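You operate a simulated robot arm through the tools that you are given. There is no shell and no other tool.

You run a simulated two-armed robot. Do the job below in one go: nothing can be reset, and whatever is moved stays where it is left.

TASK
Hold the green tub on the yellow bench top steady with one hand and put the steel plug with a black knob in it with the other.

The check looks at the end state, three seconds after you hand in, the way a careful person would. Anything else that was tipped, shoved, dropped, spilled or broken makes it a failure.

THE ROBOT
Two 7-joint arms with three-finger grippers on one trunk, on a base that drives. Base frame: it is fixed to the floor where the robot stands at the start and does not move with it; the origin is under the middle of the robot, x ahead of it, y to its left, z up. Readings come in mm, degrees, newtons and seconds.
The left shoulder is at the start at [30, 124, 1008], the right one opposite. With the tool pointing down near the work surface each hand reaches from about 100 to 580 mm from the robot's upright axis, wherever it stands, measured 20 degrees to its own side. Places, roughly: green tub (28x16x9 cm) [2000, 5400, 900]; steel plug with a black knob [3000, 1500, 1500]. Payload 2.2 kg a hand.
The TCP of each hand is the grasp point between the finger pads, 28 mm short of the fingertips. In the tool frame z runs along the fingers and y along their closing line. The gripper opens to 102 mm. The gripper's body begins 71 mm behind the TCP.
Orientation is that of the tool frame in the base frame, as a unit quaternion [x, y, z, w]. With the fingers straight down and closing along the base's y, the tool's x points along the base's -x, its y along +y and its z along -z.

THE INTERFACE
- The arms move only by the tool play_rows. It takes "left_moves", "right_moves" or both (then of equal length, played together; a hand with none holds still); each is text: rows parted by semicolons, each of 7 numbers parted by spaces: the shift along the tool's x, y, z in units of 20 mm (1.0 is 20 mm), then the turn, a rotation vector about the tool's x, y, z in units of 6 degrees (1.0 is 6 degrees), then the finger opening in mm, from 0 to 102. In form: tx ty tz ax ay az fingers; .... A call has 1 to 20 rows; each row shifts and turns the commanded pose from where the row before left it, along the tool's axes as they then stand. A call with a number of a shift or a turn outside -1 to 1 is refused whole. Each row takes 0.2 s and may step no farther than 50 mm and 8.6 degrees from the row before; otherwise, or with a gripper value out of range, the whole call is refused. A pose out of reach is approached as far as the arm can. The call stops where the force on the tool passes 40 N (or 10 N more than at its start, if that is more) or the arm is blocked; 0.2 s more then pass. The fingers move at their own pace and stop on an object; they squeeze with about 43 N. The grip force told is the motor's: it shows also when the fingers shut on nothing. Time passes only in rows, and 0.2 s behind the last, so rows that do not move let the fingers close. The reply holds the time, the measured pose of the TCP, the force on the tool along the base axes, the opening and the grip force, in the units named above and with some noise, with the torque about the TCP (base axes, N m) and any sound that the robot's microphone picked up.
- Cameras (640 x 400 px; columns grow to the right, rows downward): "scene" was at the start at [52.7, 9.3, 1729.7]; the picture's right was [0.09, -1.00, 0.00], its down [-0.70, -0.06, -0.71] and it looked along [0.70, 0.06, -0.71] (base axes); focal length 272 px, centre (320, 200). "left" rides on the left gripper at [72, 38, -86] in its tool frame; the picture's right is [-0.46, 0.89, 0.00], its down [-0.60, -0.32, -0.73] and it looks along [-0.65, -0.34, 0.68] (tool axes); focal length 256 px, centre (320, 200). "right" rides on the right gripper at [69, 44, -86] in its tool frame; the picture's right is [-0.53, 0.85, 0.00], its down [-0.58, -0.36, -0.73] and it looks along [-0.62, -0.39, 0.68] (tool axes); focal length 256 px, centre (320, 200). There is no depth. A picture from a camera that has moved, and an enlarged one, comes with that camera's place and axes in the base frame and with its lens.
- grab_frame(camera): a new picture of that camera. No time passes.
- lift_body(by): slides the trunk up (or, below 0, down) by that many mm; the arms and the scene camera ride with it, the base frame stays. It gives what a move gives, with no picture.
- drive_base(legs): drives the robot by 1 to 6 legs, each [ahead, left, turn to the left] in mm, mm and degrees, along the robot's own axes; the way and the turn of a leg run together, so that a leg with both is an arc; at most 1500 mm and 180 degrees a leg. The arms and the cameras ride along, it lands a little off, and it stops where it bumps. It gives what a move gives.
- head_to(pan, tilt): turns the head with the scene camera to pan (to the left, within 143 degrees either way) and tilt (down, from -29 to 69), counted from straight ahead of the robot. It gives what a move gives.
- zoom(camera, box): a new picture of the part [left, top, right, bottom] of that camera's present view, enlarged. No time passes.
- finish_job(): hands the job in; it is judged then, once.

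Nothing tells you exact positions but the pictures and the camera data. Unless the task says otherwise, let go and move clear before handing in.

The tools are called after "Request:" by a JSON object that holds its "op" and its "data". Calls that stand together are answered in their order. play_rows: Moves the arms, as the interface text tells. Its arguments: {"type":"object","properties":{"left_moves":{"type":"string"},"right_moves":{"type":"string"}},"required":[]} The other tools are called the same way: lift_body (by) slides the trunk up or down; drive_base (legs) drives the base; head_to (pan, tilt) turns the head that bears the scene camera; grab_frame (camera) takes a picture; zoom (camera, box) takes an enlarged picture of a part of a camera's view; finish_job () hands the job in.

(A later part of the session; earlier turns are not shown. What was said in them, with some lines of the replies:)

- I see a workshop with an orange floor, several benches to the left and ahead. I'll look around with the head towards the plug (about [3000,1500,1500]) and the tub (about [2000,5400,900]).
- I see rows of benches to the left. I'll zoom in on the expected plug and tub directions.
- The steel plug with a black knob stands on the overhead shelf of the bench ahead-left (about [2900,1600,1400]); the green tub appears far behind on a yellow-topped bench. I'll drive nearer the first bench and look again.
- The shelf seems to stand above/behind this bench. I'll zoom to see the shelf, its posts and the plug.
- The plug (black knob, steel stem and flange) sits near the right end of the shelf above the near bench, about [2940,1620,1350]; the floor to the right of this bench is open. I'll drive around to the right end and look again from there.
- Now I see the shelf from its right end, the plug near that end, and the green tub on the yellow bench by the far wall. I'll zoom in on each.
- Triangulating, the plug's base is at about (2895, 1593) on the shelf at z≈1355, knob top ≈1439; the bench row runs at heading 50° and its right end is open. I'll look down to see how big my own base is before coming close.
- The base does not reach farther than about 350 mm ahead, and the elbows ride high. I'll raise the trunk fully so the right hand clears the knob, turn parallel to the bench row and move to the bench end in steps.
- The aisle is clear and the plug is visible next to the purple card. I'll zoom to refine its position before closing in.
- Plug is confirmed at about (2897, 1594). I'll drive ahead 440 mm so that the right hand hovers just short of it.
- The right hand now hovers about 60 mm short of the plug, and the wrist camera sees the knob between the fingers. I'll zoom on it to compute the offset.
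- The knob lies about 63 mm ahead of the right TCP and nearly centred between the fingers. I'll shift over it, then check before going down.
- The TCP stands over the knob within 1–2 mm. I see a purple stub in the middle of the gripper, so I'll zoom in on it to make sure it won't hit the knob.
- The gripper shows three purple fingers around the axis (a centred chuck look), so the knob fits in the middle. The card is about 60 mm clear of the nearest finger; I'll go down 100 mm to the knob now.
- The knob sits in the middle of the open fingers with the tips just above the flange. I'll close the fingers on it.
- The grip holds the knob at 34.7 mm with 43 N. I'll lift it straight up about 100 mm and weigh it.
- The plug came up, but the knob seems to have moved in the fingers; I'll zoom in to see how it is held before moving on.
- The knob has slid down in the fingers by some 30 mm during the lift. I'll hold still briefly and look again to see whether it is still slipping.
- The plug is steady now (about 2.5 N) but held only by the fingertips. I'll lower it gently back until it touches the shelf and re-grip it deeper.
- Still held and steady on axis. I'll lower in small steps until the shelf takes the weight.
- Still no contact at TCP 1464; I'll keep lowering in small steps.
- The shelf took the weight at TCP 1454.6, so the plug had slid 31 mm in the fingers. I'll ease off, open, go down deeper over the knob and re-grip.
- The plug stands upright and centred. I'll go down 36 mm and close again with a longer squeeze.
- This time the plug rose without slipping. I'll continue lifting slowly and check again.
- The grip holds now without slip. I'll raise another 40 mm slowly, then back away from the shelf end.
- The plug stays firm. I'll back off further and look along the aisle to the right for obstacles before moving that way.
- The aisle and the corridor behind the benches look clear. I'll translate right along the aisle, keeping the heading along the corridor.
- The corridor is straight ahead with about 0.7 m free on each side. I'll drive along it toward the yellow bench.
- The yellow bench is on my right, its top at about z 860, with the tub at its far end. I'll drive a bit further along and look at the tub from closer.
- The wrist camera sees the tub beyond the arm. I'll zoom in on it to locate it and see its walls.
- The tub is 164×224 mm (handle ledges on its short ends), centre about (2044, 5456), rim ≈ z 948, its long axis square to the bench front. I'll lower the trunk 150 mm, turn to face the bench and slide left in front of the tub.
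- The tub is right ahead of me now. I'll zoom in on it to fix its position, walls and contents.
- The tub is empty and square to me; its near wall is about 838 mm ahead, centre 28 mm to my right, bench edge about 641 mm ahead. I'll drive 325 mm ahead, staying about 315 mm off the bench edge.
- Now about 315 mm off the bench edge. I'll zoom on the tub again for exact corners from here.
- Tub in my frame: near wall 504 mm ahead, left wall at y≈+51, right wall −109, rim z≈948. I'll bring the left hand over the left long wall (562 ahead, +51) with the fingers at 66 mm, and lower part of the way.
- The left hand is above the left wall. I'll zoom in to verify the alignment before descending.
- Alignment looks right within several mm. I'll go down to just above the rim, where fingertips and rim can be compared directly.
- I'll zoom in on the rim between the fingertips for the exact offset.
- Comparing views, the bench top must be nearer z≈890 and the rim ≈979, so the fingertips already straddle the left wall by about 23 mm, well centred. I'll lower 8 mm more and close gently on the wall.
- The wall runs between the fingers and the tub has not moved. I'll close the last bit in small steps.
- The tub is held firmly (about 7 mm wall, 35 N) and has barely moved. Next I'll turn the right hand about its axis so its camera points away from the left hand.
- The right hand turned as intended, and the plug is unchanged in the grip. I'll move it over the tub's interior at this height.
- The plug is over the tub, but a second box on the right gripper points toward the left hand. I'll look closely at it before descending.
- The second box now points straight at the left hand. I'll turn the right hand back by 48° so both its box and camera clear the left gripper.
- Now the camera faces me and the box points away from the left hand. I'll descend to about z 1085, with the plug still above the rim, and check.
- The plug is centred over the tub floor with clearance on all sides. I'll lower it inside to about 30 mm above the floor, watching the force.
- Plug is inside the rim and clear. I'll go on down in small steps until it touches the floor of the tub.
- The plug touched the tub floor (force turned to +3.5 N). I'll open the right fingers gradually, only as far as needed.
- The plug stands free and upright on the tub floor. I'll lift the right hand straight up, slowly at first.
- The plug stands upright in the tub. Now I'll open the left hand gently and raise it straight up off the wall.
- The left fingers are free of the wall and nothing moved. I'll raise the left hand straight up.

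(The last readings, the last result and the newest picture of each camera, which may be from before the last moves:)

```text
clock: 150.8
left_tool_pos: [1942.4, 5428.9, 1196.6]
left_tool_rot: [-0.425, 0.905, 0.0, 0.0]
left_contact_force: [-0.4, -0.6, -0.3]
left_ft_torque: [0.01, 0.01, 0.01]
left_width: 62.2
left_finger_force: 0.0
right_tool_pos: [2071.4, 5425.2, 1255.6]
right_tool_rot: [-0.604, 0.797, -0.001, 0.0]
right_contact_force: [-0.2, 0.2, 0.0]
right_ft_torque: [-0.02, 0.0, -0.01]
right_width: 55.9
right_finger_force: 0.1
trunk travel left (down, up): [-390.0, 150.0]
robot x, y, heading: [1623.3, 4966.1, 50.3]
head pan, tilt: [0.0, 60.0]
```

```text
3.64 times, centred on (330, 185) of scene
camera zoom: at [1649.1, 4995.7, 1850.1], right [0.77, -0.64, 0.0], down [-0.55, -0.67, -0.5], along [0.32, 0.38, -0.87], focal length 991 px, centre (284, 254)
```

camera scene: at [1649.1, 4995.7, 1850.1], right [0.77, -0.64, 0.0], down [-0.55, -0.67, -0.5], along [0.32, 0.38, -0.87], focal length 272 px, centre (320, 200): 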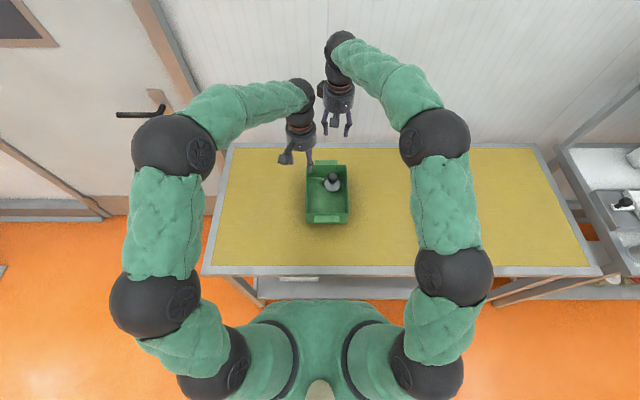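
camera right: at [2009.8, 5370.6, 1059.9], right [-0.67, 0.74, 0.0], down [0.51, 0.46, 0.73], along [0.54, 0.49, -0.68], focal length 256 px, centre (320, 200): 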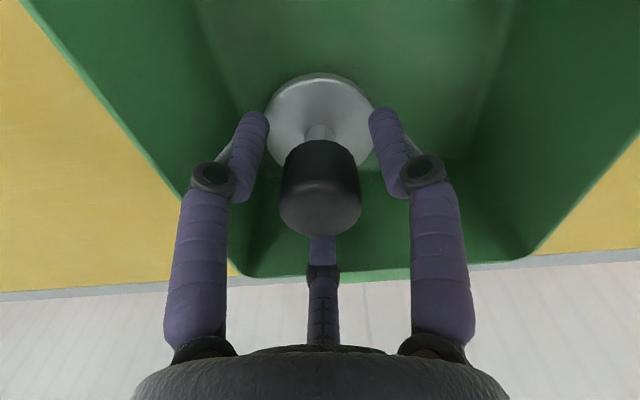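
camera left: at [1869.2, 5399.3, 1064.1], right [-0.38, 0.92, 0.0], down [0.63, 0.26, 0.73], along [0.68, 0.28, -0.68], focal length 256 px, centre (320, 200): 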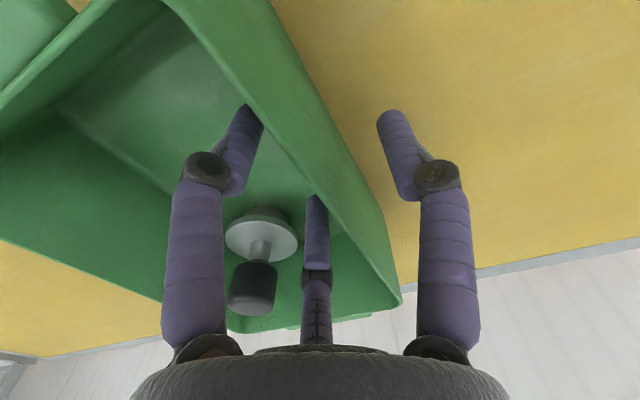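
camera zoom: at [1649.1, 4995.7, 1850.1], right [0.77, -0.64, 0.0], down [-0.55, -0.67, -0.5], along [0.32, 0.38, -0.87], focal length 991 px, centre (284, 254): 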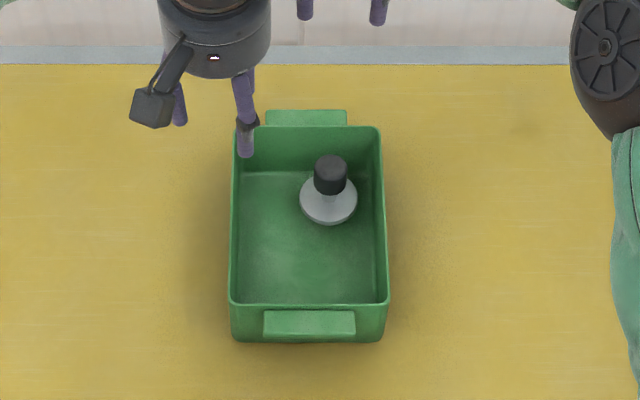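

The tub stands where it was with the plug upright inside, and both hands are free above it. I'll back the robot away and take a last look.

Request:
{"op": "drive_base", "data": {"legs": [[-300, 0, 0]]}}

Request:
{"op": "head_to", "data": {"pan": 0, "tilt": 45}}

Request:
{"op": "grab_frame", "data": {"camera": "scene"}}

Request:
{"op": "zoom", "data": {"camera": "scene", "box": [260, 150, 390, 260]}}

```text
clock: 152.8
left_tool_pos: [1755.5, 5203.5, 1196.9]
left_tool_rot: [-0.425, 0.905, 0.0, 0.0]
left_contact_force: [0.1, -0.2, 0.2]
left_ft_torque: [0.01, 0.02, -0.01]
left_width: 62.1
left_finger_force: 0.1
right_tool_pos: [1885.4, 5202.0, 1256.9]
right_tool_rot: [-0.604, 0.797, -0.001, 0.0]
right_contact_force: [0.1, -0.3, -0.4]
right_ft_torque: [0.0, 0.01, -0.02]
right_width: 55.9
right_finger_force: 0.0
trunk travel left (down, up): [-390.0, 150.0]
robot x, y, heading: [1438.7, 4740.9, 50.4]
head pan, tilt: [0.0, 60.0]
```

```text
clock: 153.6
left_tool_pos: [1758.0, 5204.0, 1195.2]
left_tool_rot: [-0.425, 0.905, 0.0, 0.0]
left_contact_force: [-0.2, -0.3, 0.8]
left_ft_torque: [0.0, 0.0, -0.01]
left_width: 61.7
left_finger_force: 0.1
right_tool_pos: [1884.4, 5202.8, 1256.1]
right_tool_rot: [-0.604, 0.797, 0.0, 0.0]
right_contact_force: [-0.3, 0.2, -0.5]
right_ft_torque: [0.01, 0.03, 0.08]
right_width: 55.9
right_finger_force: 0.0
trunk travel left (down, up): [-390.0, 150.0]
robot x, y, heading: [1440.1, 4741.0, 50.2]
head pan, tilt: [0.0, 45.0]
```

```text
taken
camera scene: at [1472.4, 4782.9, 1869.5], right [0.77, -0.64, 0.0], down [-0.45, -0.54, -0.71], along [0.45, 0.54, -0.71], focal length 272 px, centre (320, 200)
```

scene: 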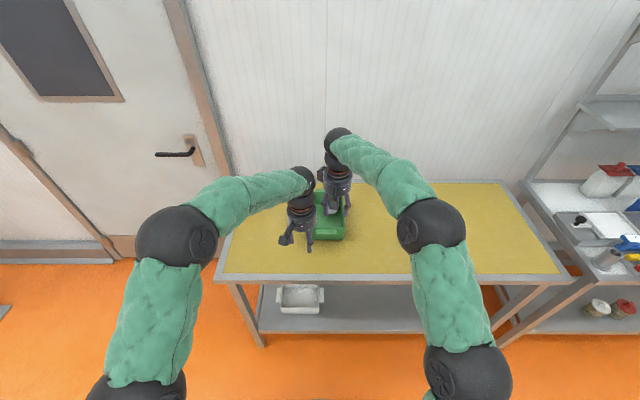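

```text
3.64 times, centred on (325, 205) of scene
camera zoom: at [1472.4, 4782.9, 1869.5], right [0.77, -0.64, 0.0], down [-0.45, -0.54, -0.71], along [0.45, 0.54, -0.71], focal length 991 px, centre (302, 182)
```

zoom: 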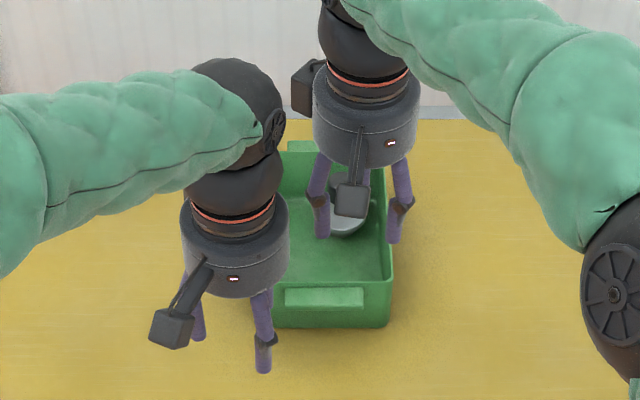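

Both hands are clear of the tub by height and distance; a final wrist-camera look confirms before handing in.

Request:
{"op": "grab_frame", "data": {"camera": "right"}}

Request:
{"op": "grab_frame", "data": {"camera": "left"}}

```text
taken
camera right: at [1824.2, 5147.9, 1342.6], right [-0.67, 0.74, 0.0], down [0.51, 0.46, 0.73], along [0.54, 0.49, -0.68], focal length 256 px, centre (320, 200)
```

right: 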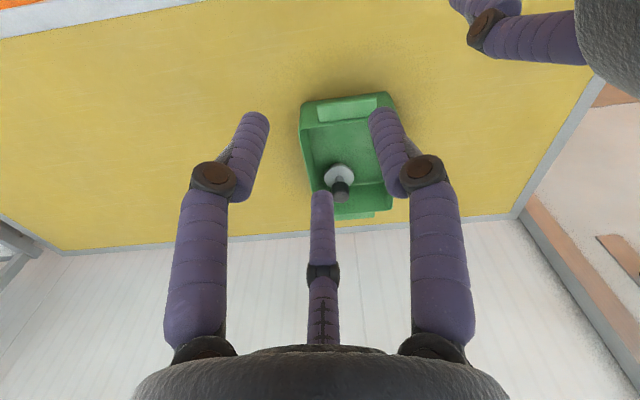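

```text
taken
camera left: at [1682.0, 5174.9, 1282.6], right [-0.38, 0.92, 0.0], down [0.63, 0.26, 0.73], along [0.67, 0.28, -0.68], focal length 256 px, centre (320, 200)
```

left: 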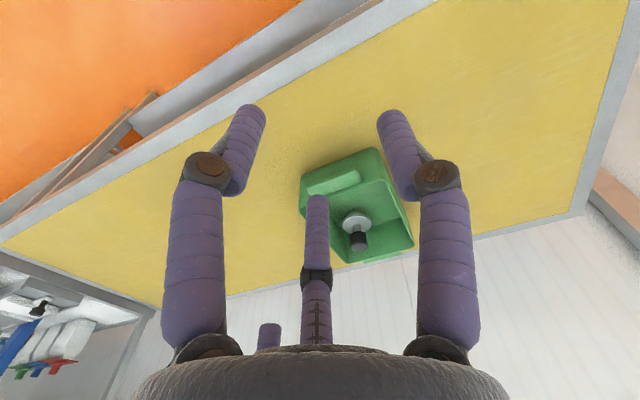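

The plug stands upright inside the green tub, the tub stands where it was on the yellow bench, and both hands are empty and clear. I'm handing in the job.

Request:
{"op": "finish_job", "data": {}}

```text
The job is handed in.
```

The steel plug with the black knob is standing upright inside the green tub on the yellow bench. I handed the job in; the check's verdict hasn't come back.

- **Holding the tub:** The left hand gripped the tub's left wall while the right hand lowered the plug in. The tub shifted only very slightly, by under a degree, when the fingers closed. In the last pictures it stood where it was.
- **Plug slip:** On the first lift from the shelf the plug slid about 31 mm down in the fingers. It was not dropped. I set it back on the shelf, gripped it deeper and lifted again, and it held the rest of the way.
- **End state:** Both hands are open and empty. They are raised well above the tub, and the robot has backed about 300 mm away from the bench. I saw nothing tipped, shoved or dropped along the way.
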